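You operate a simulated robot arm through the tools that you are given. There is no shell and no other tool. Be economical: measure what you need, move in short steps, check, and stop when the job is done.

Carry out the task below with a simulated robot arm. There is one attempt and no reset: what you move stays moved.

JOB
Set the pressure switch as its card says, pump till its lamp lights, then bleed down.
Fine: shut the bleed knob to pump; end at zero with it open; leave the gauges racked. Where these are worked on the way, their far stop is far enough and under half their travel is too little: bleed knob.

It is judged by the outcome, as a careful person would: the job done as asked, and still so three seconds after it is handed in. It fails if anything else is knocked over, pushed out of place, dropped, spilled or broken.

ROBOT AND FRAMES
A 6-joint arm with a two-finger parallel gripper, fixed in place. Base frame: the origin is at the foot of the arm, x ahead of it, y to its left, z up; the work surface is at about z = 900. Units: mm, degrees, N and s.
With the tool pointing down near the work surface it reaches from about 240 to 640 mm from the base axis. Its first joint turns from -66.0 to 66.0 degrees. Payload 2.7 kg.
Tool frame: the origin (TCP) lies between the finger pads and is the grasp point; the fingertips stand 23 mm ahead of it; z points along the fingers, y is the line along which they close. Largest opening 94 mm; finger width 38, thickness 10; the body of the gripper, 54 by 96 mm, starts 39 mm behind the TCP.
Orientation is that of the tool frame in the base frame, as a unit quaternion [x, y, z, w]. With the fingers straight down and closing along the base's y, the tool's x points along the base's -x, its y along +y and its z along -z.

CONTROLS
- The arm moves only by the tool play_rows. Its argument "steps" is a list of rows, each a list of 7 numbers: the shift along the base's x, y, z in mm, then the turn, a rotation vector about the base's x, y, z in degrees, then the gripper command, from -1 (shut) to 1 (fully open), values between in proportion. In form: [[tx, ty, tz, ax, ay, az, grip], ...]. A call has 1 to 12 rows; each row is the pose to reach, as a shift and turn from the pose commanded when the call began. A row lasts 0.2 s, in which the tool goes at most 50 mm and 8.6 degrees; a call with a longer step from one row to the next is refused whole, and so is a gripper value outside its range. Where a pose cannot be reached the arm comes as near as it can. A force on the tool above 40 N (or 10 N above the force at the start of the call, whichever is more), or a blocked arm, ends the call early, and 0.2 s more pass. The fingers move at their own pace (about 45 mm/s each) and stop on an object; they squeeze with about 39 N. The grip force told is the motor's: it shows also when the fingers shut on nothing. Time passes only in rows, and 0.2 s behind the last, so rows that repeat a pose let the fingers close. It gives the time, the measured TCP pose, the force on the tool (base axes), the opening and the grip force at its end, in the units of the frame above (readings bear some noise), with the torque about the TCP (base axes, N m) and any sound that the robot's microphone picked up.
- Cameras (640 x 400 px; columns grow to the right, rows downward): "scene" is fixed at [72.3, -418.5, 1432.6]; the picture's right is [0.81, -0.58, 0.00], its down [-0.26, -0.36, -0.90] and it looks along [0.52, 0.73, -0.44] (base axes); focal length 227 px, centre (320, 200). "wrist" rides on the gripper at [86, 16, -74] in the tool frame; the picture's right is [-0.18, 0.98, 0.00], its down [-0.58, -0.11, -0.81] and it looks along [-0.79, -0.15, 0.59] (tool axes); focal length 243 px, centre (320, 200). There is no depth. A picture from a camera that has moved, and an enlarged one, comes with that camera's place and axes in the base frame and with its lens. The place of the scene camera against the robot may be out by one fixed shift of up to 25 mm in any direction.
- capture(camera): a new picture of that camera. The clock stands still meanwhile.
- inspect(camera, box): a new picture of the part [left, top, right, bottom] of that camera's present view, enlarged. The clock stands still meanwhile.
- sign_off(): hands the job in; it is judged then, once.

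Go step by step. Nothing tells you positions but the pictures and the camera data: compare them with the known pose of the tool, close in by small moves and look again before you grip or let go. The budget is 120 turns and 64 pictures, counting those below and the enlarged ones. Unless the task says otherwise, let go and move clear before handing in, and close with one line.

The tools are called after "Call:" as a command line: name --pt "numbers of a row" for each row, then --argument value for the rest, lists and objects as JSON in quotes. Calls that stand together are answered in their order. play_rows: Moves the arm, as the interface text tells. Its arguments: {"type":"object","properties":{"steps":{"type":"array","items":{"type":"array","items":{"type":"number"}}}},"required":["steps"]} The other tools are called the same way: capture (camera) takes a picture; inspect (camera, box) takes an enlarged picture of a part of a camera's view; sign_off () hands the job in.

At the start:

```text
t: 0.0
ee_pos: [324.0, 119.4, 1317.4]
ee_rot: [0.0, 1.0, 0.001, -0.001]
force: [-0.3, -0.6, -0.8]
moment: [0.0, 0.0, -0.01]
finger_gap: 94.1
finger_force: 0.1
```

scene: 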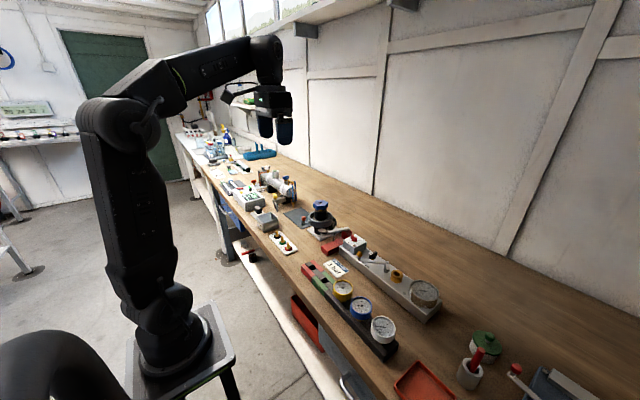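
wrist: 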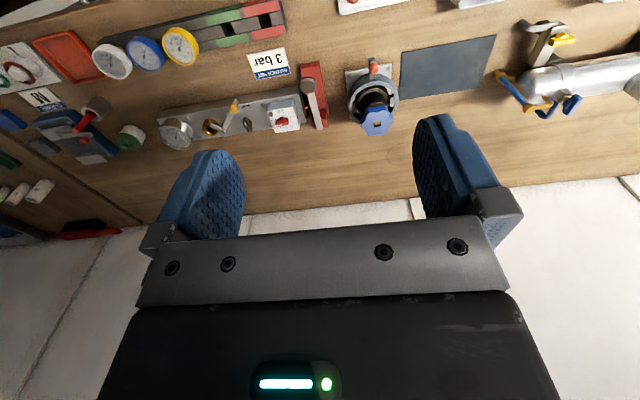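

I see a bench with a gauge rack, a card ("3 bar"), a manifold with a pump and a box with a red thing. I'll look closer first.

Call:
inspect --camera "scene" --box '[290, 190, 450, 340]'

Call:
inspect --camera "wrist" --box '[80, 0, 420, 170]'

Call:
inspect --camera "wrist" --box '[140, 50, 340, 160]'

```text
2.67 times, centred on (370, 265) of scene
camera zoom: at [72.3, -418.5, 1432.6], right [0.81, -0.58, 0.0], down [-0.26, -0.36, -0.9], along [0.52, 0.73, -0.44], focal length 605 px, centre (187, 27)
```

zoom: 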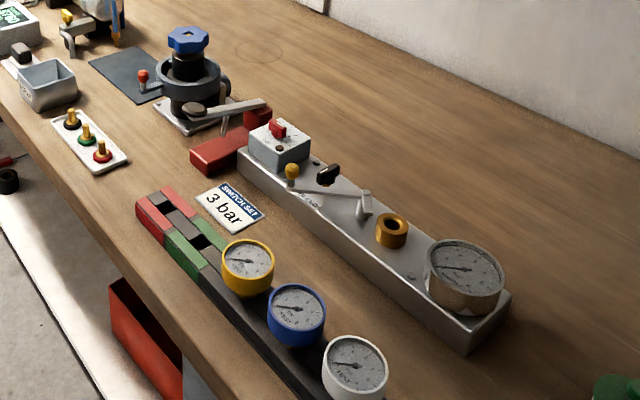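

```text
1.88 times, centred on (250, 85) of wrist
camera zoom: at [237.9, 135.4, 1392.1], right [0.18, 0.98, 0.0], down [0.58, -0.11, 0.81], along [0.79, -0.15, -0.59], focal length 457 px, centre (452, 416)
```

zoom: 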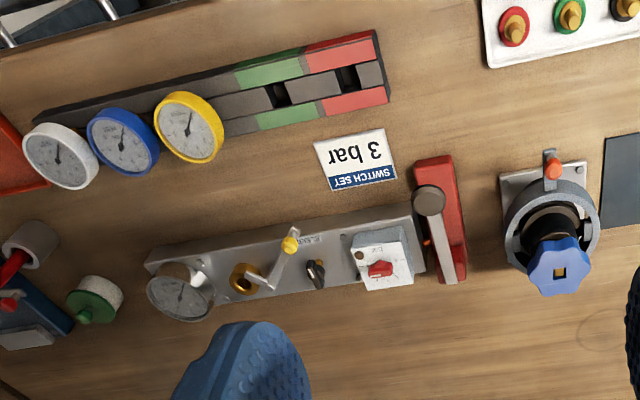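

```text
3.20 times, centred on (240, 105) of wrist
camera zoom: at [237.9, 135.4, 1392.1], right [0.18, 0.98, 0.0], down [0.58, -0.11, 0.81], along [0.79, -0.15, -0.59], focal length 776 px, centre (576, 504)
```

zoom: 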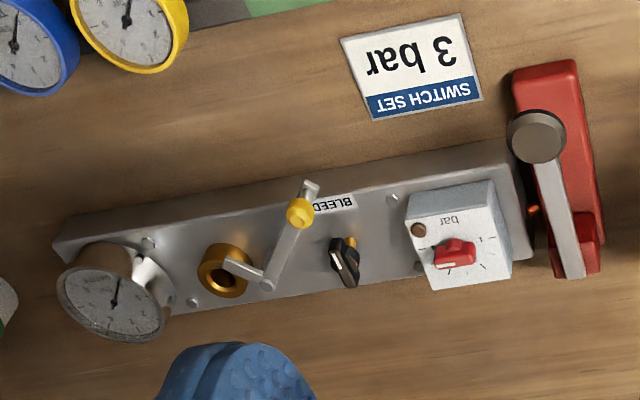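

The card says 3 bar. The manifold has the switch (red knob, dial), a black knob, a yellow-tipped lever and a gauge; the pump with its lever is next to it. I'll lower for a closer view.

Call:
play_rows --pt "0 -35 -35 0 0 0 1" --pt "0 -70 -70 0 0 0 1" --pt "0 -105 -105 0 0 0 1" --pt "0 -120 -140 0 0 0 1" --pt "0 -120 -170 0 0 0 1"

Call:
capture --camera "wrist"

```text
t: 1.2
ee_pos: [324.6, -2.5, 1147.1]
ee_rot: [-0.001, 1.0, 0.001, 0.001]
force: [0.5, -0.5, -0.2]
moment: [-0.01, 0.01, -0.01]
finger_gap: 94.1
finger_force: 0.2
```

```text
58 pictures are left
camera wrist: at [237.9, 14.7, 1222.4], right [0.18, 0.98, 0.0], down [0.58, -0.11, 0.81], along [0.79, -0.15, -0.59], focal length 243 px, centre (320, 200)
```

wrist: 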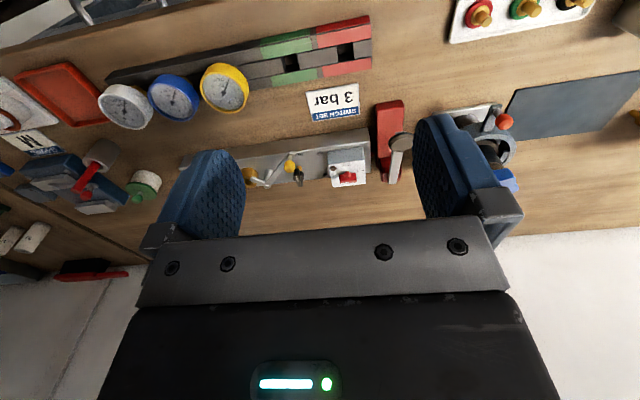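

Closer now; I'll zoom in on the manifold.

Call:
inspect --camera "wrist" --box '[240, 110, 420, 222]'

```text
3.56 times, centred on (330, 166) of wrist
camera zoom: at [237.9, 14.7, 1222.4], right [0.18, 0.98, 0.0], down [0.58, -0.11, 0.81], along [0.79, -0.15, -0.59], focal length 863 px, centre (284, 321)
```

zoom: 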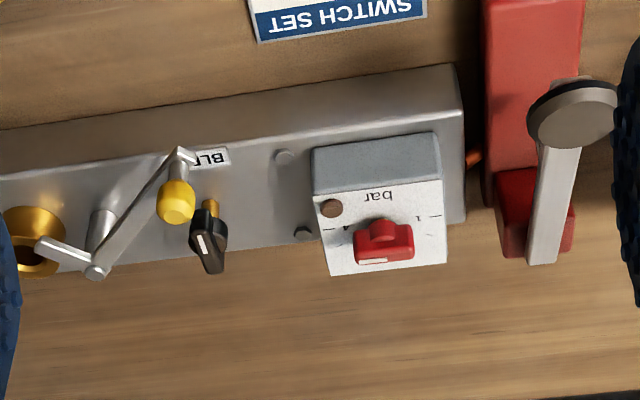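

I want a straight-down view of the dial and bleed knob, so I'll tilt the wrist back and move forward at a safe height.

Call:
play_rows --pt "20 0 10 0 8 0 1" --pt "40 -5 10 0 16 0 1" --pt "60 -10 10 0 24 0 1" --pt "80 -15 10 0 32 0 1" --pt "100 -20 10 0 40 0 1"

Call:
capture --camera "wrist"

```text
t: 2.4
ee_pos: [397.3, -22.1, 1122.7]
ee_rot: [-0.001, 0.94, -0.001, -0.341]
force: [-0.3, -0.4, -0.4]
moment: [-0.02, 0.0, 0.01]
finger_gap: 94.0
finger_force: 0.1
out of reach, approached as far as the arm can: row 5
```

```text
56 pictures are left
camera wrist: at [379.5, -5.4, 1234.8], right [0.14, 0.98, -0.12], down [0.96, -0.11, 0.25], along [0.23, -0.15, -0.96], focal length 243 px, centre (320, 200)
```

wrist: 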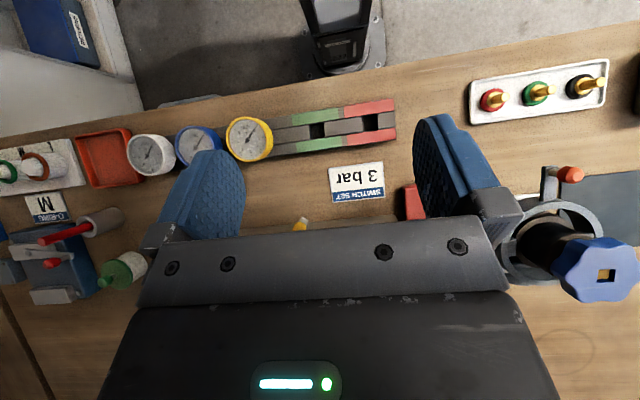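

That view is blocked by the gripper. The scene camera's zoom may show the dial well enough now that the arm is here; I'll back off to the upright pose and zoom.

Call:
play_rows --pt "-20 0 0 0 -8 0 1" --pt "-40 0 10 0 -16 0 1" --pt "-60 10 40 0 -22 0 1" --pt "-60 20 80 0 -22 0 1"

Call:
inspect --camera "scene" --box '[345, 228, 385, 253]'

Call:
inspect --camera "wrist" --box '[220, 60, 420, 180]'

```text
t: 3.4
ee_pos: [337.8, -0.5, 1201.5]
ee_rot: [0.0, 0.988, 0.0, -0.156]
force: [-1.2, 0.1, 0.5]
moment: [-0.01, -0.01, -0.04]
finger_gap: 94.2
finger_force: 0.0
```

```text
16.00 times, centred on (365, 240) of scene
camera zoom: at [72.3, -418.5, 1432.6], right [0.81, -0.58, 0.0], down [-0.26, -0.36, -0.9], along [0.52, 0.73, -0.44], focal length 3632 px, centre (-400, -448)
```

zoom: 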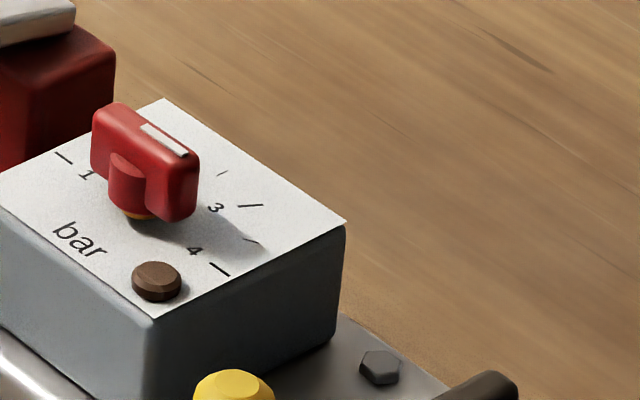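

```text
3.20 times, centred on (320, 120) of wrist
camera zoom: at [278.2, 16.0, 1299.3], right [0.17, 0.98, -0.06], down [0.8, -0.11, 0.59], along [0.57, -0.15, -0.81], focal length 776 px, centre (320, 456)
```

zoom: 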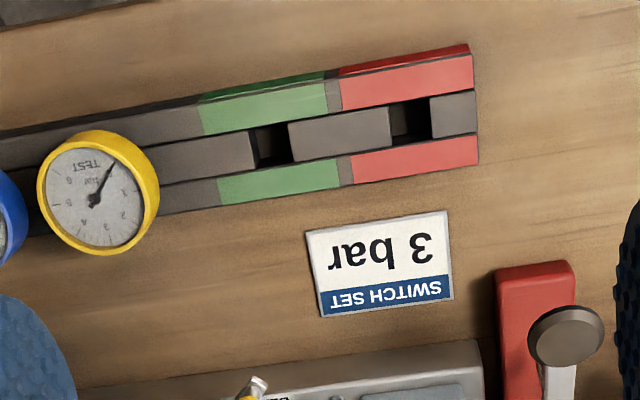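

Geometry works out: the dial goes 1 bar (+y) through 3 (30° from +x toward −y) to 4 (−y), 60° per bar; the pointer stands at 4, so it needs +60° turned. I'll look now at the bleed knob, pump and gauge.

Call:
inspect --camera "scene" --box '[355, 243, 403, 273]'

Call:
inspect --camera "scene" --box '[316, 210, 364, 260]'

Call:
inspect --camera "scene" --box '[400, 270, 448, 300]'

```text
13.33 times, centred on (379, 258) of scene
camera zoom: at [72.3, -418.5, 1432.6], right [0.81, -0.58, 0.0], down [-0.26, -0.36, -0.9], along [0.52, 0.73, -0.44], focal length 3026 px, centre (-467, -573)
```

zoom: 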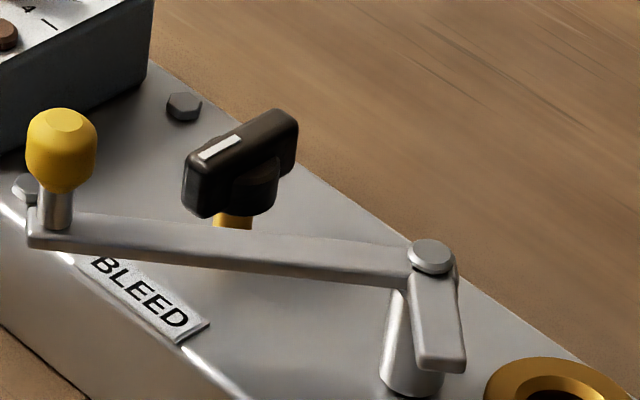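

```text
8.00 times, centred on (340, 235) of scene
camera zoom: at [72.3, -418.5, 1432.6], right [0.81, -0.58, 0.0], down [-0.26, -0.36, -0.9], along [0.52, 0.73, -0.44], focal length 1816 px, centre (160, -80)
```

zoom: 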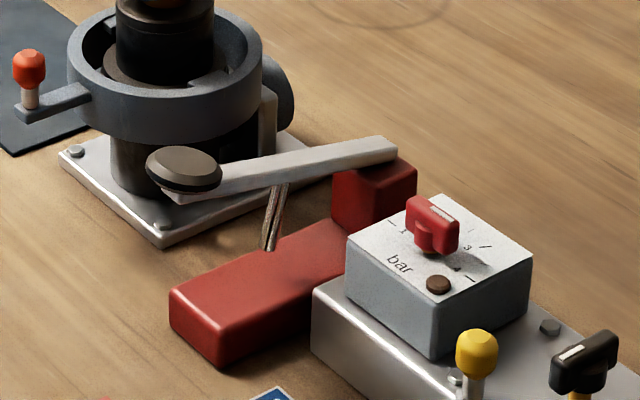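

```text
13.33 times, centred on (424, 285) of scene
camera zoom: at [72.3, -418.5, 1432.6], right [0.81, -0.58, 0.0], down [-0.26, -0.36, -0.9], along [0.52, 0.73, -0.44], focal length 3026 px, centre (-1067, -933)
```

zoom: 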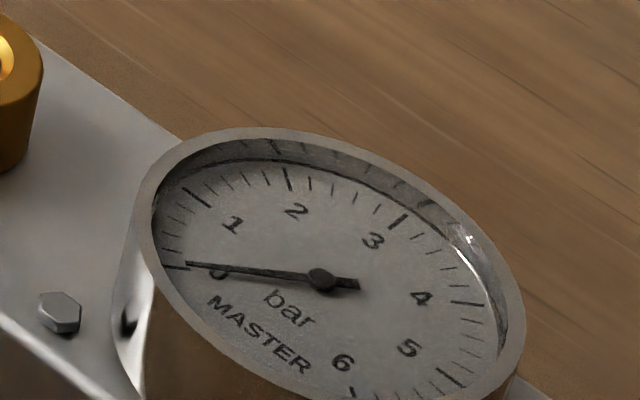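

Bleed knob pointer is at −x, MASTER gauge reads 0. First I'll make the tool vertical, then yaw −90° so the fingers straddle the red knob's flats.

Call:
play_rows --pt "20 0 0 0 -8 0 1" --pt "50 0 0 0 -16 0 1" --pt "80 0 0 0 -18 0 1"

Call:
play_rows --pt "9 0 -9 0 0 -8.2 1" --pt "18 0 -18 0 0 -16.4 1" --pt "27 0 -27 0 0 -24.6 1" --pt "36 0 -36 0 0 -32.8 1" --pt "45 0 -45 0 0 -41 1" --pt "54 0 -54 0 0 -49.2 1" --pt "63 0 -63 0 0 -57.4 1" --pt "72 0 -72 0 0 -65.6 1" --pt "81 0 -81 0 0 -73.8 1" --pt "90 0 -90 0 0 -82 1" --pt "100 5 -100 0 0 -90 1"

Call:
capture --camera "wrist"

Call:
inspect --camera "scene" --box '[280, 130, 440, 270]'

```text
t: 4.2
ee_pos: [418.3, -0.4, 1201.4]
ee_rot: [-0.002, 1.0, 0.0, 0.001]
force: [0.1, 0.3, -0.5]
moment: [0.04, -0.02, 0.03]
finger_gap: 94.2
finger_force: 0.1
```

```text
t: 6.6
ee_pos: [518.1, 4.2, 1103.0]
ee_rot: [0.708, 0.707, -0.001, 0.0]
force: [0.6, 0.3, 0.6]
moment: [-0.02, 0.01, -0.04]
finger_gap: 94.0
finger_force: 0.0
```

```text
50 pictures are left
camera wrist: at [535.5, 90.2, 1177.2], right [0.98, -0.19, 0.0], down [-0.11, -0.58, 0.81], along [-0.15, -0.79, -0.59], focal length 243 px, centre (320, 200)
```

wrist: 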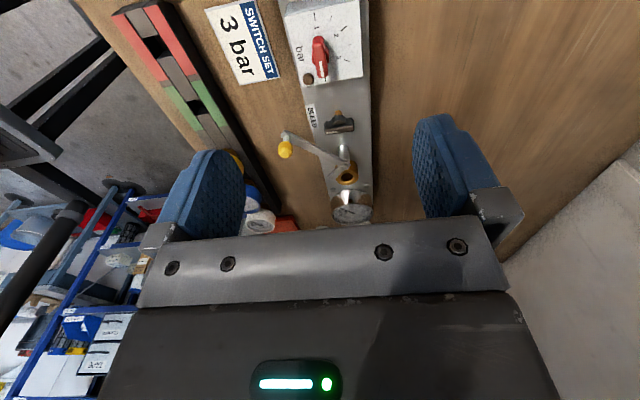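

```text
2.86 times, centred on (360, 200) of scene
camera zoom: at [72.3, -418.5, 1432.6], right [0.81, -0.58, 0.0], down [-0.26, -0.36, -0.9], along [0.52, 0.73, -0.44], focal length 648 px, centre (206, 200)
```

zoom: 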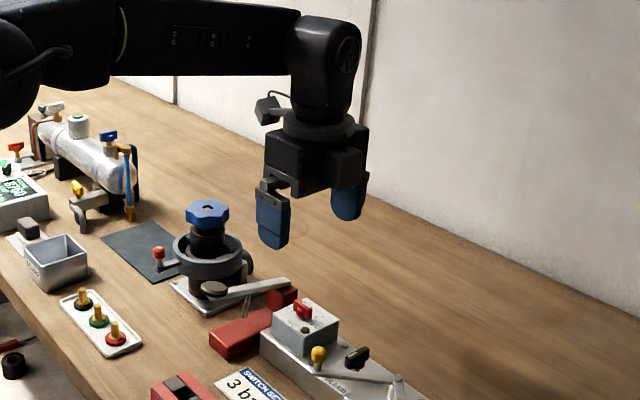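

The red knob is at about (519, 3), top ≈ 980, box top ≈ 957. I'm descending with half-open fingers to just above it, then check.

Call:
play_rows --pt "1 -1 -35 0 0 0 0" --pt "1 -1 -70 0 0 0 0" --pt "1 -1 -85 0 0 0 0"

Call:
inspect --camera "scene" --box '[325, 200, 405, 260]'

Call:
capture --camera "wrist"

```text
t: 7.4
ee_pos: [519.1, 3.0, 1016.5]
ee_rot: [0.707, 0.707, 0.0, 0.0]
force: [-0.1, -0.4, 0.0]
moment: [-0.04, 0.01, 0.03]
finger_gap: 47.0
finger_force: 0.2
```

```text
6.67 times, centred on (365, 230) of scene
camera zoom: at [72.3, -418.5, 1432.6], right [0.81, -0.58, 0.0], down [-0.26, -0.36, -0.9], along [0.52, 0.73, -0.44], focal length 1513 px, centre (20, 0)
```

zoom: 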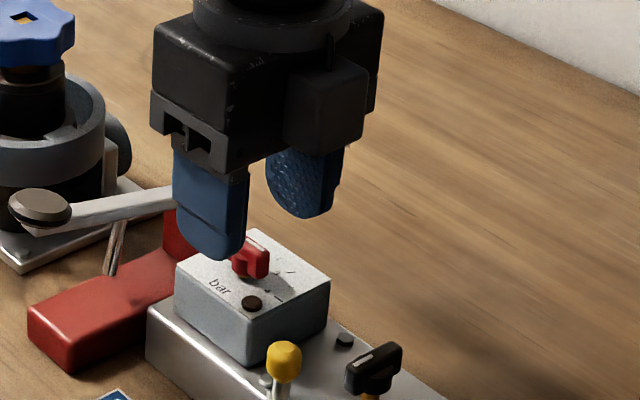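

```text
47 pictures are left
camera wrist: at [536.3, 89.3, 1091.0], right [0.98, -0.18, 0.0], down [-0.11, -0.58, 0.81], along [-0.15, -0.79, -0.59], focal length 243 px, centre (320, 200)
```

wrist: 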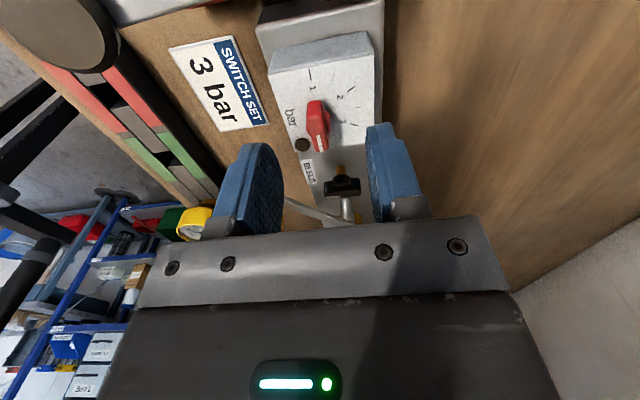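

The knob lies between the fingers at about (520, 4). Descending to grip height, then closing.

Call:
play_rows --pt "1 1 -16 0 0 0 0" --pt "1 1 -31 0 0 0 0" --pt "1 1 -31 0 0 0 0"

Call:
inspect --camera "scene" --box '[335, 215, 391, 253]'

```text
t: 8.2
ee_pos: [520.1, 3.0, 988.6]
ee_rot: [0.707, 0.708, 0.001, 0.002]
force: [-3.5, -0.3, 12.9]
moment: [0.01, -0.21, -0.07]
finger_gap: 46.3
finger_force: 0.1
```

```text
10.53 times, centred on (363, 234) of scene
camera zoom: at [72.0, -418.5, 1432.6], right [0.81, -0.58, 0.0], down [-0.26, -0.36, -0.9], along [0.52, 0.73, -0.44], focal length 2389 px, centre (-133, -158)
```

zoom: 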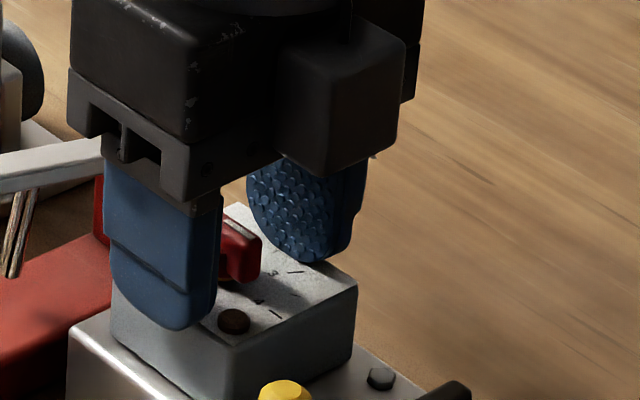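

The fingertips touched the box top (top ≈ 965). I'll lift 3 mm and close on the knob.

Call:
play_rows --pt "0 0 6 0 0 0 0" --pt "0 0 6 0 0 0 -0.5" --pt "0 0 6 0 0 0 -1" --pt "0 0 6 0 0 0 -1" --pt "0 0 6 0 0 0 -1"

Call:
inspect --camera "scene" --box '[335, 215, 391, 253]'

```text
t: 9.4
ee_pos: [519.6, 3.1, 991.8]
ee_rot: [0.707, 0.707, -0.001, 0.0]
force: [1.0, 0.4, -4.8]
moment: [-0.08, -0.15, 0.05]
finger_gap: 8.8
finger_force: 44.9
```

```text
10.53 times, centred on (363, 234) of scene
camera zoom: at [72.4, -418.5, 1432.6], right [0.81, -0.58, 0.0], down [-0.26, -0.36, -0.9], along [0.52, 0.73, -0.44], focal length 2389 px, centre (-133, -158)
```

zoom: 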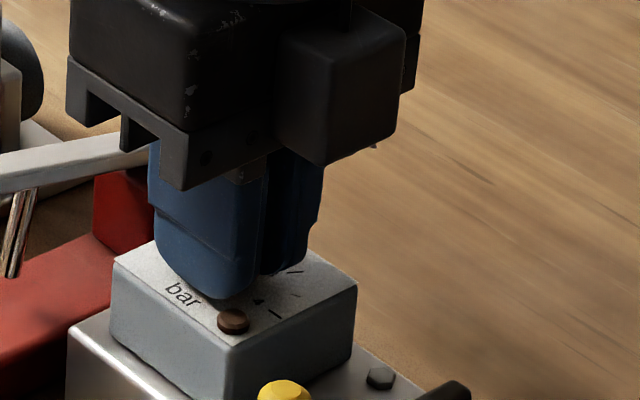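

Knob gripped (8.8 mm) with little side load. Turning +60°.

Call:
play_rows --pt "0 0 0 0 0 7.5 -1" --pt "0 0 0 0 0 15 -1" --pt "0 0 0 0 0 22.5 -1" --pt "0 0 0 0 0 30 -1" --pt "0 0 0 0 0 37.5 -1" --pt "0 0 0 0 0 45 -1" --pt "0 0 0 0 0 52.5 -1" --pt "0 0 0 0 0 60 -1" --pt "0 0 0 0 0 60 -1"

Call:
inspect --camera "scene" --box '[335, 215, 391, 253]'

```text
t: 11.4
ee_pos: [520.6, 3.5, 990.9]
ee_rot: [0.258, 0.966, 0.0, -0.001]
force: [1.8, 10.4, -12.3]
moment: [-0.33, -0.94, 0.0]
finger_gap: 8.8
finger_force: 44.4
```

```text
10.53 times, centred on (363, 234) of scene
camera zoom: at [72.6, -418.2, 1432.7], right [0.81, -0.58, 0.0], down [-0.26, -0.36, -0.9], along [0.52, 0.73, -0.44], focal length 2389 px, centre (-133, -158)
```

zoom: 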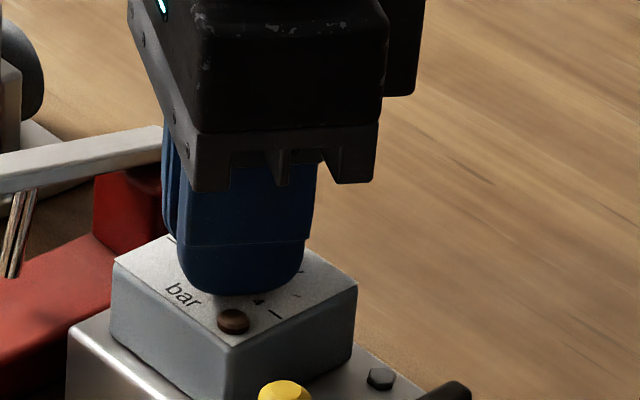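

Turned. Now I release and lift to check the pointer.

Call:
play_rows --pt "0 0 0 0 0 0 -0.3" --pt "0 0 0 0 0 0 -0.2" --pt "0 0 0 0 0 0 -0.2" --pt "0 0 40 0 0 0 -0.2" --pt "0 0 80 0 0 0 -0.2"

Call:
inspect --camera "scene" --box '[345, 228, 385, 253]'

```text
t: 12.6
ee_pos: [520.5, 2.3, 1074.2]
ee_rot: [0.258, 0.966, 0.0, -0.001]
force: [-0.9, 0.6, 0.0]
moment: [-0.01, -0.01, 0.01]
finger_gap: 37.7
finger_force: 0.1
```

```text
16.00 times, centred on (365, 240) of scene
camera zoom: at [72.3, -418.5, 1432.6], right [0.81, -0.58, 0.0], down [-0.26, -0.36, -0.9], along [0.52, 0.73, -0.44], focal length 3632 px, centre (-400, -448)
```

zoom: 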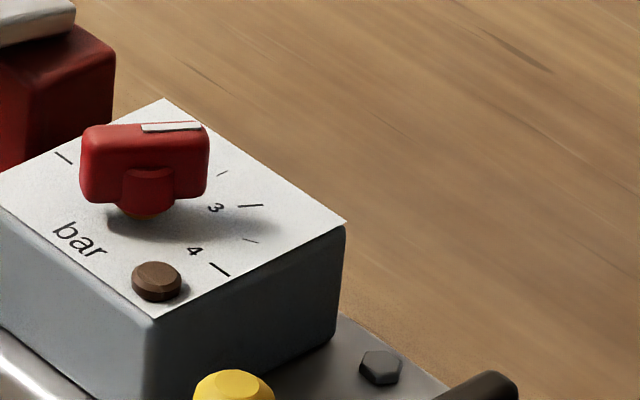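

The pointer now sits on 3. Next is the bleed knob at about (522, −70): I'll rotate the tool back +30° and hover above it.

Call:
play_rows --pt "0 -20 0 0 0 7.5 -0.2" --pt "0 -40 0 0 0 15 -0.2" --pt "0 -60 -15 0 0 22.5 -0.2" --pt "1 -74 -40 0 0 30 -0.2" --pt "1 -74 -50 0 0 30 -0.2"

Call:
capture --camera "wrist"

Call:
inspect --camera "scene" --box '[345, 215, 425, 275]'

```text
t: 13.8
ee_pos: [519.5, -72.4, 1021.0]
ee_rot: [0.0, 1.0, 0.0, 0.0]
force: [0.5, -0.2, -0.4]
moment: [-0.04, 0.02, 0.03]
finger_gap: 37.9
finger_force: 0.1
```

```text
42 pictures are left
camera wrist: at [434.3, -56.2, 1095.9], right [0.18, 0.98, 0.0], down [0.58, -0.11, 0.81], along [0.79, -0.15, -0.59], focal length 243 px, centre (320, 200)
```

wrist: 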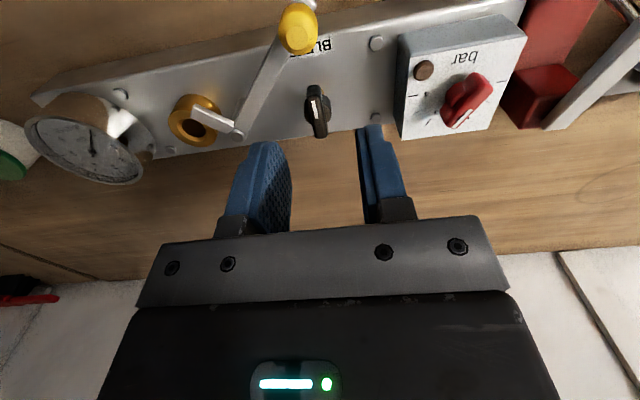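

```text
6.67 times, centred on (385, 245) of scene
camera zoom: at [72.3, -418.5, 1432.6], right [0.81, -0.58, 0.0], down [-0.26, -0.36, -0.9], along [0.52, 0.73, -0.44], focal length 1513 px, centre (-113, -100)
```

zoom: 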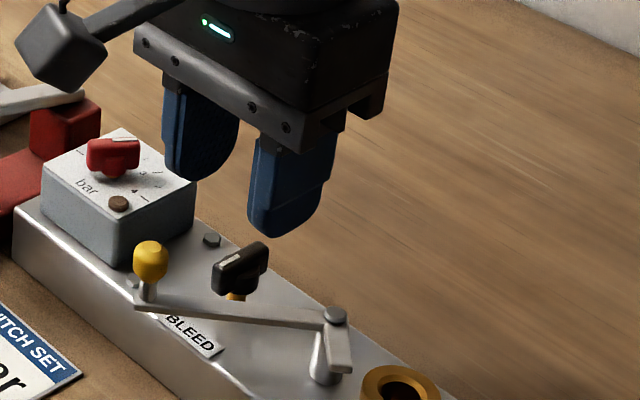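

Fingers straddle the bleed knob at about (519, −73). Descending to grip height and closing.

Call:
play_rows --pt "0 0 -15 0 0 0 -0.2" --pt "0 0 -30 0 0 0 -0.2" --pt "0 0 -42 0 0 0 -0.2" --pt "0 0 -42 0 0 0 -0.2"

Call:
inspect --camera "scene" --box '[345, 225, 405, 270]'

```text
t: 14.6
ee_pos: [521.2, -71.3, 990.3]
ee_rot: [0.0, 1.0, -0.003, 0.002]
force: [-5.4, 3.0, 6.1]
moment: [-0.12, 0.24, -0.16]
finger_gap: 36.9
finger_force: 0.0
stopped in row 3: the force on the tool passed its limit at 51 N (the readings are from after the stop); the commanded pose is now the measured one
```

```text
8.89 times, centred on (375, 248) of scene
camera zoom: at [72.1, -418.5, 1432.7], right [0.81, -0.58, 0.0], down [-0.26, -0.36, -0.9], along [0.52, 0.73, -0.44], focal length 2018 px, centre (-169, -222)
```

zoom: 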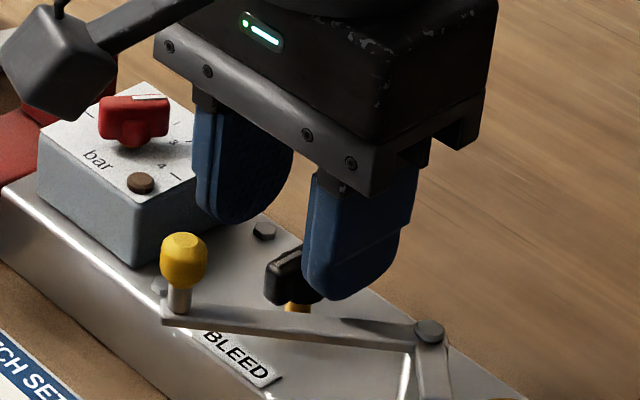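

The −y finger's corner met the clamp arm at z ≈ 967. I'll lift, narrow the opening to ~20 mm, and check alignment again.

Call:
play_rows --pt "0 0 10 0 0 0 -0.4" --pt "2 -2 20 0 0 0 -0.57" --pt "2 -2 20 0 0 0 -0.57"

Call:
inspect --camera "wrist" --box '[220, 60, 420, 185]'

Call:
inspect --camera "scene" --box '[345, 225, 405, 270]'

```text
t: 15.4
ee_pos: [523.8, -73.7, 1009.1]
ee_rot: [0.0, 1.0, -0.001, 0.003]
force: [-0.2, 0.1, 0.1]
moment: [0.04, 0.02, 0.01]
finger_gap: 20.3
finger_force: 0.0
```

```text
3.20 times, centred on (320, 122) of wrist
camera zoom: at [436.9, -56.7, 1083.4], right [0.18, 0.98, 0.0], down [0.58, -0.11, 0.81], along [0.8, -0.15, -0.59], focal length 776 px, centre (320, 448)
```

zoom: 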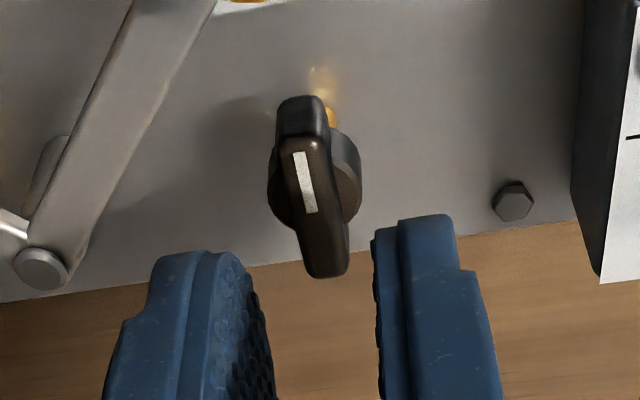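

```text
8.89 times, centred on (375, 248) of scene
camera zoom: at [72.3, -418.5, 1432.6], right [0.81, -0.58, 0.0], down [-0.26, -0.36, -0.9], along [0.52, 0.73, -0.44], focal length 2018 px, centre (-169, -222)
```

zoom: 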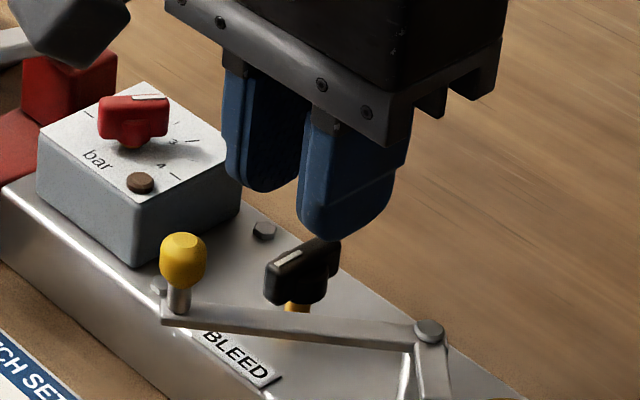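

The knob is centred in y between the fingers; the arm corner has ~6 mm more clearance now. Descending in small steps.

Call:
play_rows --pt "0 0 -10 0 0 0 -0.57" --pt "0 0 -18 0 0 0 -0.57" --pt "0 0 -25 0 0 0 -0.57" --pt "0 0 -31 0 0 0 -0.57"

Call:
inspect --camera "scene" --box '[345, 225, 405, 270]'

```text
t: 16.4
ee_pos: [524.7, -73.8, 978.5]
ee_rot: [0.0, 1.0, -0.002, 0.003]
force: [-0.1, -0.6, 0.5]
moment: [-0.03, -0.03, -0.02]
finger_gap: 20.2
finger_force: 0.0
```

```text
8.89 times, centred on (375, 248) of scene
camera zoom: at [72.3, -418.5, 1432.6], right [0.81, -0.58, 0.0], down [-0.26, -0.36, -0.9], along [0.52, 0.73, -0.44], focal length 2018 px, centre (-169, -222)
```

zoom: 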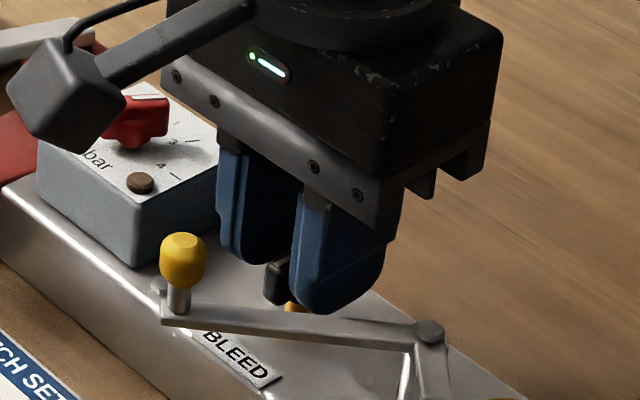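

The knob is between the fingers. Closing, then a small clockwise test turn.

Call:
play_rows --pt "0 0 0 0 0 0 -1" --pt "0 0 0 0 0 0 -1" --pt "0 0 0 0 0 0 -1"

Call:
play_rows --pt "0 0 0 0 0 -6 -1" --pt "0 0 0 0 0 -12 -1" --pt "0 0 0 0 0 -12 -1"

```text
t: 17.2
ee_pos: [524.4, -74.3, 978.0]
ee_rot: [0.0, 1.0, -0.002, 0.002]
force: [1.0, -8.1, -1.3]
moment: [0.03, -0.17, 0.02]
finger_gap: 9.1
finger_force: 45.0
```

```text
t: 18.0
ee_pos: [524.3, -74.7, 978.2]
ee_rot: [0.105, 0.995, -0.001, 0.003]
force: [3.2, -10.2, -8.8]
moment: [-0.06, -0.38, -0.01]
finger_gap: 8.9
finger_force: 45.0
```

It turns freely clockwise. Continuing, watching torque.

Call:
play_rows --pt "-0.5 -1 0 0 0 -8 -1" --pt "-0.5 -1 0 0 0 -16 -1" --pt "-0.5 -1 0 0 0 -24 -1" --pt "-0.5 -1 0 0 0 -32 -1" --pt "-0.5 -1 0 0 0 -32 -1"

Call:
inspect --camera "scene" --box '[345, 225, 405, 270]'

```text
t: 19.2
ee_pos: [523.6, -74.3, 978.2]
ee_rot: [0.375, 0.927, -0.003, 0.003]
force: [18.8, 7.9, -14.0]
moment: [0.28, -0.32, -0.01]
finger_gap: 8.8
finger_force: 44.9
```

```text
8.89 times, centred on (375, 248) of scene
camera zoom: at [73.1, -418.3, 1432.6], right [0.81, -0.58, 0.0], down [-0.26, -0.36, -0.9], along [0.52, 0.73, -0.44], focal length 2018 px, centre (-169, -222)
```

zoom: 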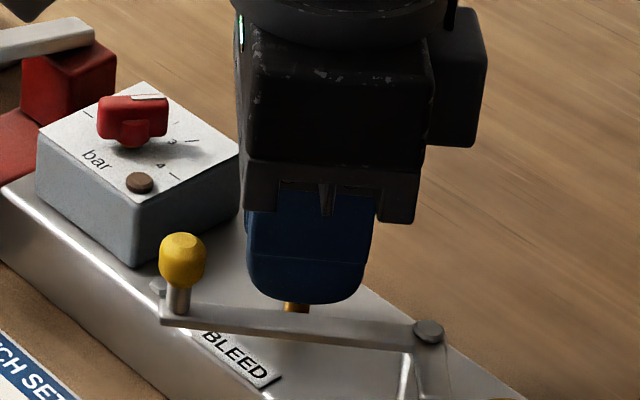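

No stop yet; the side load says the axis is a touch further +x. I correct and continue to −90°.

Call:
play_rows --pt "1 0.5 0 0 0 -7.7 -1" --pt "1.5 0.5 0 0 0 -15.4 -1" --pt "1.5 0.5 0 0 0 -23 -1" --pt "1.5 0.5 0 0 0 -30.7 -1" --pt "1.5 0.5 0 0 0 -38.4 -1" --pt "1.5 0.5 0 0 0 -46 -1" --pt "1.5 0.5 0 0 0 -46 -1"

```text
t: 20.8
ee_pos: [525.3, -74.6, 978.7]
ee_rot: [0.708, 0.706, -0.003, 0.0]
force: [4.1, 7.6, -9.6]
moment: [0.15, -0.29, 0.06]
finger_gap: 9.1
finger_force: 45.5
```

At −90° total. I'll probe a bit further for the stop.

Call:
play_rows --pt "0 0 0 0 0 -6 -1" --pt "0 0 0 0 0 -12 -1" --pt "0 0 0 0 0 -12 -1"

Call:
inspect --camera "scene" --box '[345, 225, 405, 270]'

```text
t: 21.6
ee_pos: [524.4, -76.0, 978.5]
ee_rot: [0.777, 0.63, -0.004, 0.001]
force: [0.6, 4.3, -8.3]
moment: [-0.49, -0.2, 1.5]
finger_gap: 13.8
finger_force: 45.4
```

```text
8.89 times, centred on (375, 248) of scene
camera zoom: at [72.4, -418.4, 1432.6], right [0.81, -0.58, 0.0], down [-0.26, -0.36, -0.9], along [0.52, 0.73, -0.44], focal length 2018 px, centre (-169, -222)
```

zoom: 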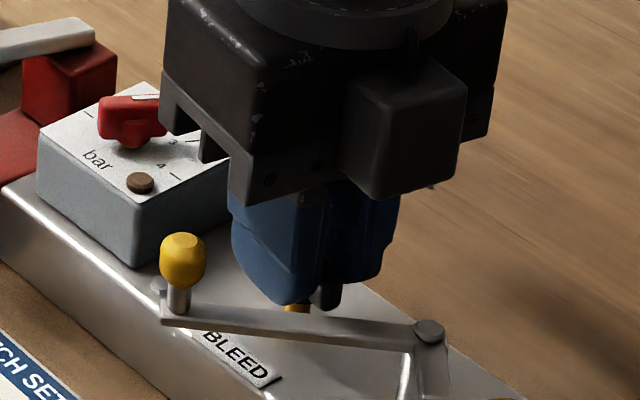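

That's the stop at −90° (torque rose). I go back those 12°, release and lift.

Call:
play_rows --pt "0 1 0 0 0 6 -1" --pt "0 1 0 0 0 12 -1" --pt "0 1 0 0 0 12 -0.6" --pt "0 1 0 0 0 12 -0.57" --pt "0 1 0 0 0 12 -0.57" --pt "0 1 40 0 0 12 -0.57" --pt "0 1 80 0 0 12 -0.57"

Call:
inspect --camera "scene" --box '[315, 215, 411, 275]'

```text
t: 23.2
ee_pos: [522.4, -74.0, 1058.1]
ee_rot: [0.707, 0.708, -0.004, 0.001]
force: [-0.6, 0.9, 0.1]
moment: [0.0, -0.03, -0.03]
finger_gap: 20.1
finger_force: 0.1
```

```text
6.67 times, centred on (363, 245) of scene
camera zoom: at [72.3, -418.5, 1432.6], right [0.81, -0.58, 0.0], down [-0.26, -0.36, -0.9], along [0.52, 0.73, -0.44], focal length 1513 px, centre (33, -100)
```

zoom: 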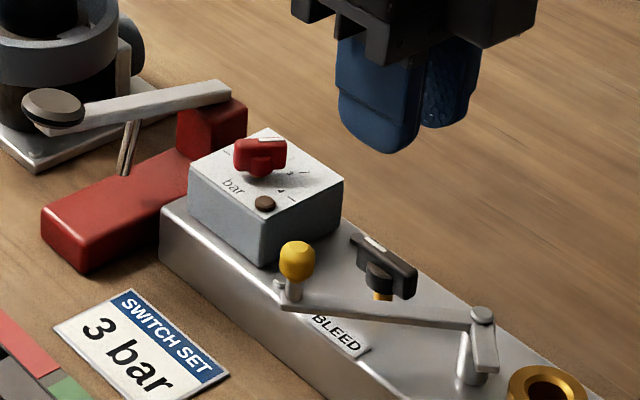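

Bleed knob now points along the manifold at its stop. Next the pump: its lever knob is near (449, 77, 990). I'll turn the tool back to yaw 0, shut the fingers and hover above it.

Call:
play_rows --pt "-7 14 5 0 0 8.2 -1" --pt "-14 28 5 0 0 16.4 -1" --pt "-21 42 5 0 0 24.6 -1" --pt "-28 56 5 0 0 32.8 -1" --pt "-35 70 5 0 0 41 -1" --pt "-42 84 5 0 0 49.2 -1" --pt "-49 98 5 0 0 57.4 -1" --pt "-56 112 5 0 0 65.6 -1" --pt "-63 126 5 0 0 73.8 -1" --pt "-70 140 5 0 0 82 -1" --pt "-73 151 0 0 0 90 -1"

Call:
capture --camera "wrist"

Call:
inspect --camera "scene" --box '[290, 180, 386, 250]'

```text
t: 25.6
ee_pos: [451.7, 77.3, 1058.4]
ee_rot: [-0.001, 1.0, -0.001, 0.002]
force: [-0.2, 0.4, -0.2]
moment: [-0.02, 0.0, 0.01]
finger_gap: 0.0
finger_force: 38.1
```

```text
33 pictures are left
camera wrist: at [364.8, 93.7, 1132.0], right [0.18, 0.98, 0.0], down [0.58, -0.1, 0.81], along [0.8, -0.15, -0.59], focal length 243 px, centre (320, 200)
```

wrist: 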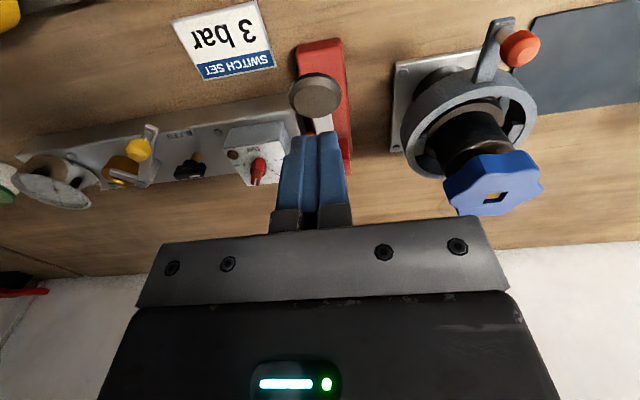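

```text
5.71 times, centred on (338, 215) of scene
camera zoom: at [72.3, -418.5, 1432.6], right [0.81, -0.58, 0.0], down [-0.26, -0.36, -0.9], along [0.52, 0.73, -0.44], focal length 1297 px, centre (217, 114)
```

zoom: 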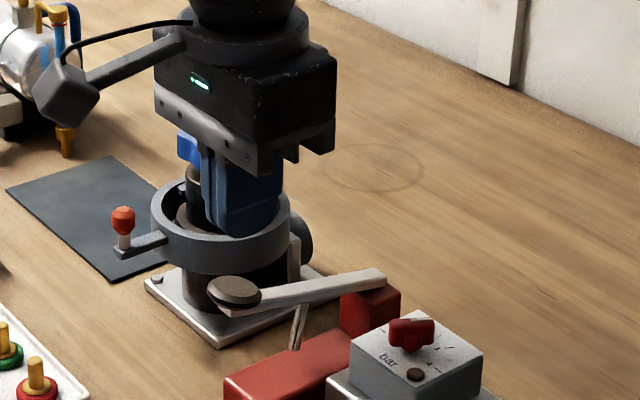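

The knob is directly below at about (447, 76). I descend to just over it, then press gently.

Call:
play_rows --pt "-3 -1 -20 0 0 0 -1" --pt "-4 -1 -36 0 0 0 -1" --pt "-4 -1 -42 0 0 0 -1" --pt "-4 -1 -48 0 0 0 -1" --pt "-4 -1 -54 0 0 0 -1"

Call:
inspect --camera "scene" --box '[290, 180, 386, 250]'

```text
t: 26.8
ee_pos: [447.7, 75.8, 1004.9]
ee_rot: [0.0, 1.0, -0.001, 0.004]
force: [-1.6, 0.5, 2.3]
moment: [0.03, 0.06, -0.01]
finger_gap: 0.0
finger_force: 38.8
```

```text
5.71 times, centred on (338, 215) of scene
camera zoom: at [72.2, -418.5, 1432.6], right [0.81, -0.58, 0.0], down [-0.26, -0.36, -0.9], along [0.52, 0.73, -0.44], focal length 1297 px, centre (217, 114)
```

zoom: 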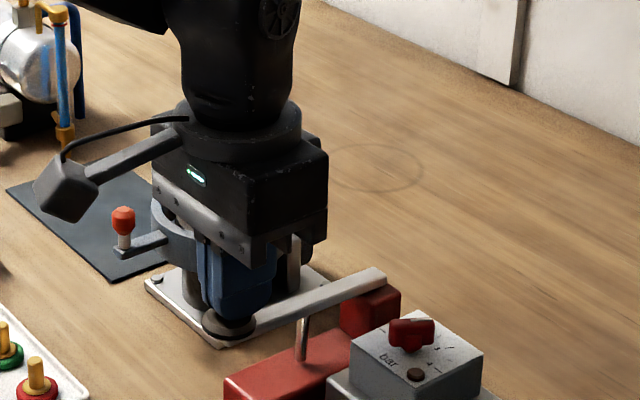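

The lever gives with light force. Continuing the stroke down to its stop.

Call:
play_rows --pt "0 0 -6 0 0 0 -1" --pt "0 0 -12 0 0 0 -1" --pt "0 0 -18 0 0 0 -1" --pt "0 0 -24 0 0 0 -1" --pt "0 0 -30 0 0 0 -1"

Call:
inspect --camera "scene" --box '[400, 270, 448, 300]'

Call:
inspect --camera "scene" --box '[290, 190, 386, 260]'

```text
t: 27.8
ee_pos: [448.0, 75.2, 989.7]
ee_rot: [0.0, 1.0, -0.001, 0.006]
force: [-8.2, -1.1, 13.5]
moment: [0.01, 0.09, 0.0]
finger_gap: 0.0
finger_force: 38.9
stopped in row 4: the force on the tool passed its limit at 48 N (the readings are from after the stop); the commanded pose is now the measured one
```

```text
13.33 times, centred on (424, 285) of scene
camera zoom: at [71.9, -418.6, 1432.6], right [0.81, -0.58, 0.0], down [-0.26, -0.36, -0.9], along [0.52, 0.73, -0.44], focal length 3026 px, centre (-1067, -933)
```

zoom: 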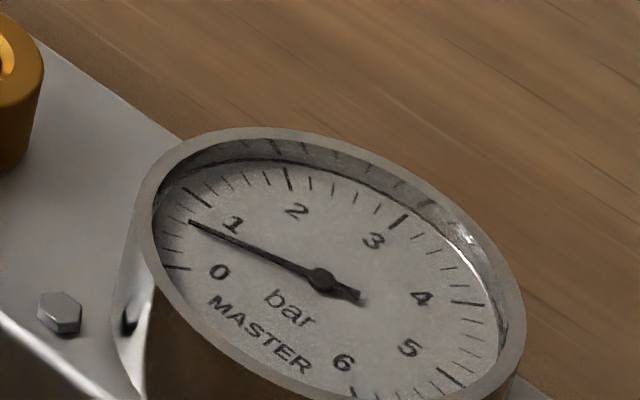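

```text
5.71 times, centred on (338, 225) of scene
camera zoom: at [71.9, -418.6, 1432.6], right [0.81, -0.58, 0.0], down [-0.26, -0.36, -0.9], along [0.52, 0.73, -0.44], focal length 1297 px, centre (217, 57)
```

zoom: 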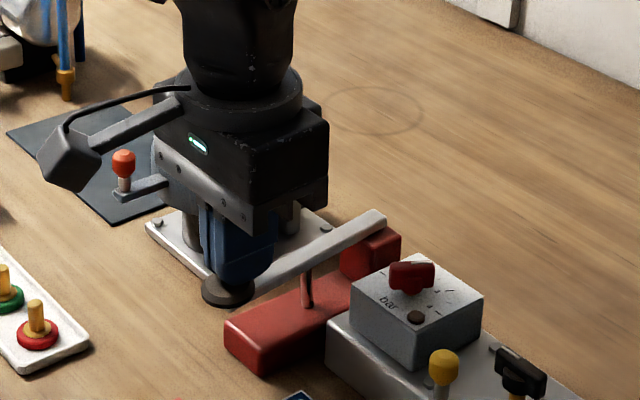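

The gauge rose to ≈0.6 bar and the lever stopped at TCP ≈ 989. I'll raise to see if the lever returns, then do one more stroke.

Call:
play_rows --pt "0 0 15 0 0 0 -1" --pt "0 0 32 0 0 0 -1" --pt "0 0 32 0 0 0 -1" --pt "0 0 22 0 0 0 -1" --pt "0 0 12 0 0 0 -1" --pt "0 0 4 0 0 0 -1" --pt "0 0 -2 0 0 0 -1"

Call:
inspect --camera "scene" --box '[400, 270, 448, 300]'

```text
t: 29.4
ee_pos: [450.2, 76.5, 989.2]
ee_rot: [-0.001, 1.0, -0.002, 0.007]
force: [-14.4, -4.8, 29.0]
moment: [-0.03, 0.13, -0.01]
finger_gap: 0.0
finger_force: 39.3
```

```text
13.33 times, centred on (424, 285) of scene
camera zoom: at [71.5, -418.7, 1432.6], right [0.81, -0.58, 0.0], down [-0.26, -0.36, -0.9], along [0.52, 0.73, -0.44], focal length 3026 px, centre (-1067, -933)
```

zoom: 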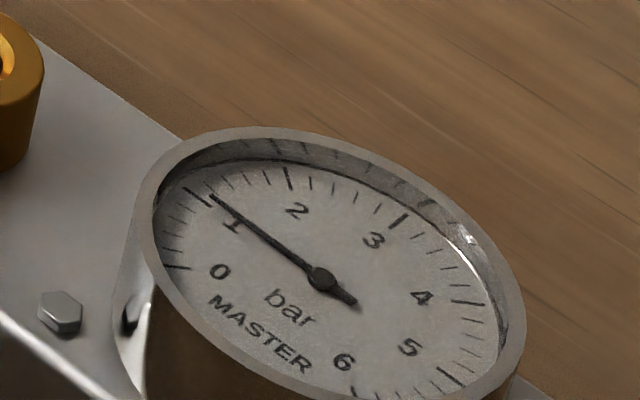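

Now ≈1.05 bar; each stroke gives about 0.5. Two more strokes.

Call:
play_rows --pt "0 0 16 0 0 0 -1" --pt "0 0 33 0 0 0 -1" --pt "-2 0 33 0 0 0 -1" --pt "-2 0 20 0 0 0 -1" --pt "-2 0 9 0 0 0 -1" --pt "-2 0 1 0 0 0 -1" --pt "-2 0 18 0 0 0 -1" --pt "-2 0 34 0 0 0 -1" --pt "-2 0 34 0 0 0 -1" --pt "-2 0 20 0 0 0 -1" --pt "-2 0 9 0 0 0 -1" --pt "-2 0 1 0 0 0 -1"

Call:
inspect --camera "scene" --box '[340, 220, 452, 300]'

```text
t: 32.0
ee_pos: [446.1, 75.3, 989.1]
ee_rot: [-0.001, 1.0, -0.002, 0.007]
force: [-14.7, -1.5, 26.9]
moment: [0.03, 0.07, 0.0]
finger_gap: 0.0
finger_force: 39.0
```

```text
5.00 times, centred on (396, 260) of scene
camera zoom: at [71.5, -418.6, 1432.6], right [0.81, -0.58, 0.0], down [-0.26, -0.36, -0.9], along [0.52, 0.73, -0.44], focal length 1135 px, centre (-60, -100)
```

zoom: 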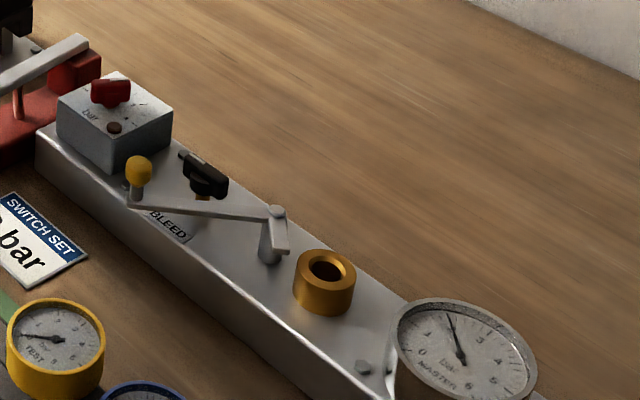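

About 2 bar, lamp still unlit. One more stroke, then check.

Call:
play_rows --pt "0 0 18 0 0 0 -1" --pt "0 0 34 0 0 0 -1" --pt "1 0 34 0 0 0 -1" --pt "1 0 20 0 0 0 -1" --pt "1 0 9 0 0 0 -1" --pt "1 0 1 0 0 0 -1"

Call:
inspect --camera "scene" --box '[340, 220, 452, 300]'

```text
t: 33.4
ee_pos: [447.6, 76.0, 989.3]
ee_rot: [-0.001, 1.0, -0.002, 0.007]
force: [-10.0, 0.4, 17.6]
moment: [0.04, 0.08, 0.02]
finger_gap: 0.1
finger_force: 39.5
```

```text
5.00 times, centred on (396, 260) of scene
camera zoom: at [71.8, -418.6, 1432.6], right [0.81, -0.58, 0.0], down [-0.26, -0.36, -0.9], along [0.52, 0.73, -0.44], focal length 1135 px, centre (-60, -100)
```

zoom: 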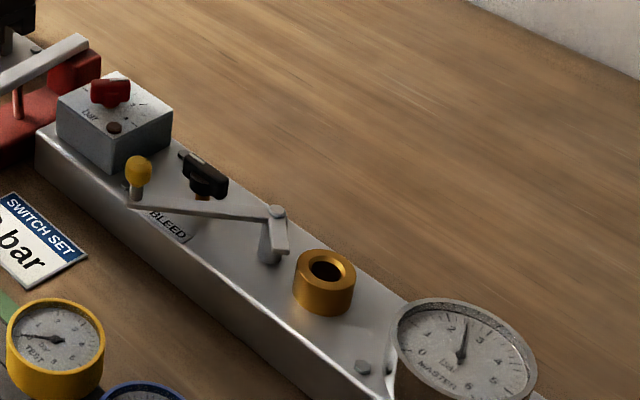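

About 2.5 bar, lamp still dark. One more stroke.

Call:
play_rows --pt "0 0 18 0 0 0 -1" --pt "0 0 34 0 0 0 -1" --pt "0 0 34 0 0 0 -1" --pt "0 0 20 0 0 0 -1" --pt "0 0 9 0 0 0 -1" --pt "0 0 1 0 0 0 -1"

Call:
inspect --camera "scene" --box '[340, 220, 452, 300]'

```text
t: 34.8
ee_pos: [448.5, 75.3, 989.2]
ee_rot: [-0.001, 1.0, -0.002, 0.006]
force: [-7.1, 3.4, 13.9]
moment: [0.05, 0.05, 0.0]
finger_gap: 0.2
finger_force: 38.8
```

```text
5.00 times, centred on (396, 260) of scene
camera zoom: at [71.9, -418.5, 1432.7], right [0.81, -0.58, 0.0], down [-0.26, -0.36, -0.9], along [0.52, 0.73, -0.44], focal length 1135 px, centre (-60, -100)
```

zoom: 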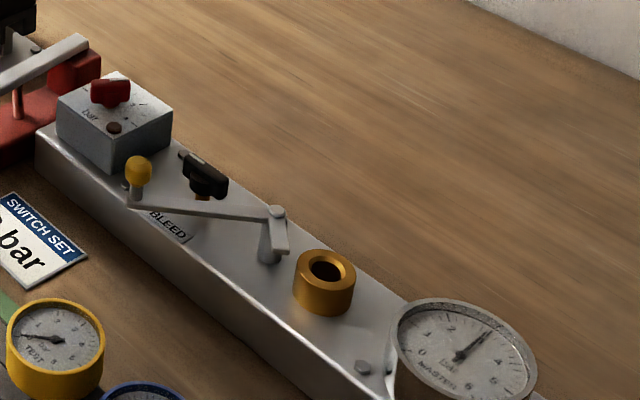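

Near 3 bar; I zoom in on gauge and lamp.

Call:
inspect --camera "scene" --box '[400, 270, 448, 300]'

Call:
inspect --camera "scene" --box '[345, 228, 385, 253]'

```text
13.33 times, centred on (424, 285) of scene
camera zoom: at [71.9, -418.5, 1432.7], right [0.81, -0.58, 0.0], down [-0.26, -0.36, -0.9], along [0.52, 0.73, -0.44], focal length 3026 px, centre (-1067, -933)
```

zoom: 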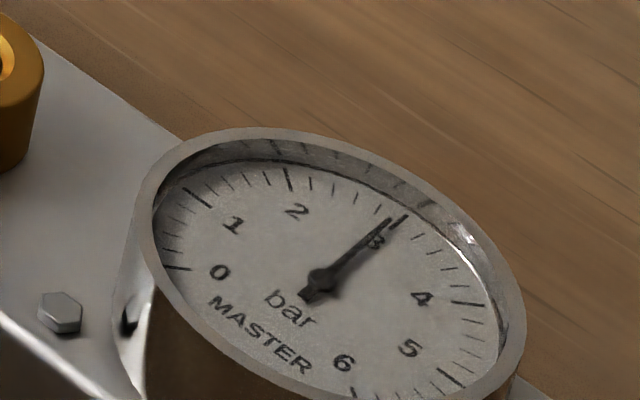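

```text
16.00 times, centred on (365, 240) of scene
camera zoom: at [71.9, -418.5, 1432.7], right [0.81, -0.58, 0.0], down [-0.26, -0.36, -0.9], along [0.52, 0.73, -0.44], focal length 3632 px, centre (-400, -448)
```

zoom: 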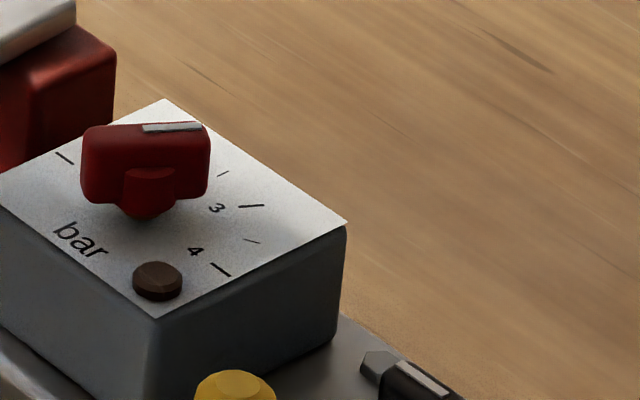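

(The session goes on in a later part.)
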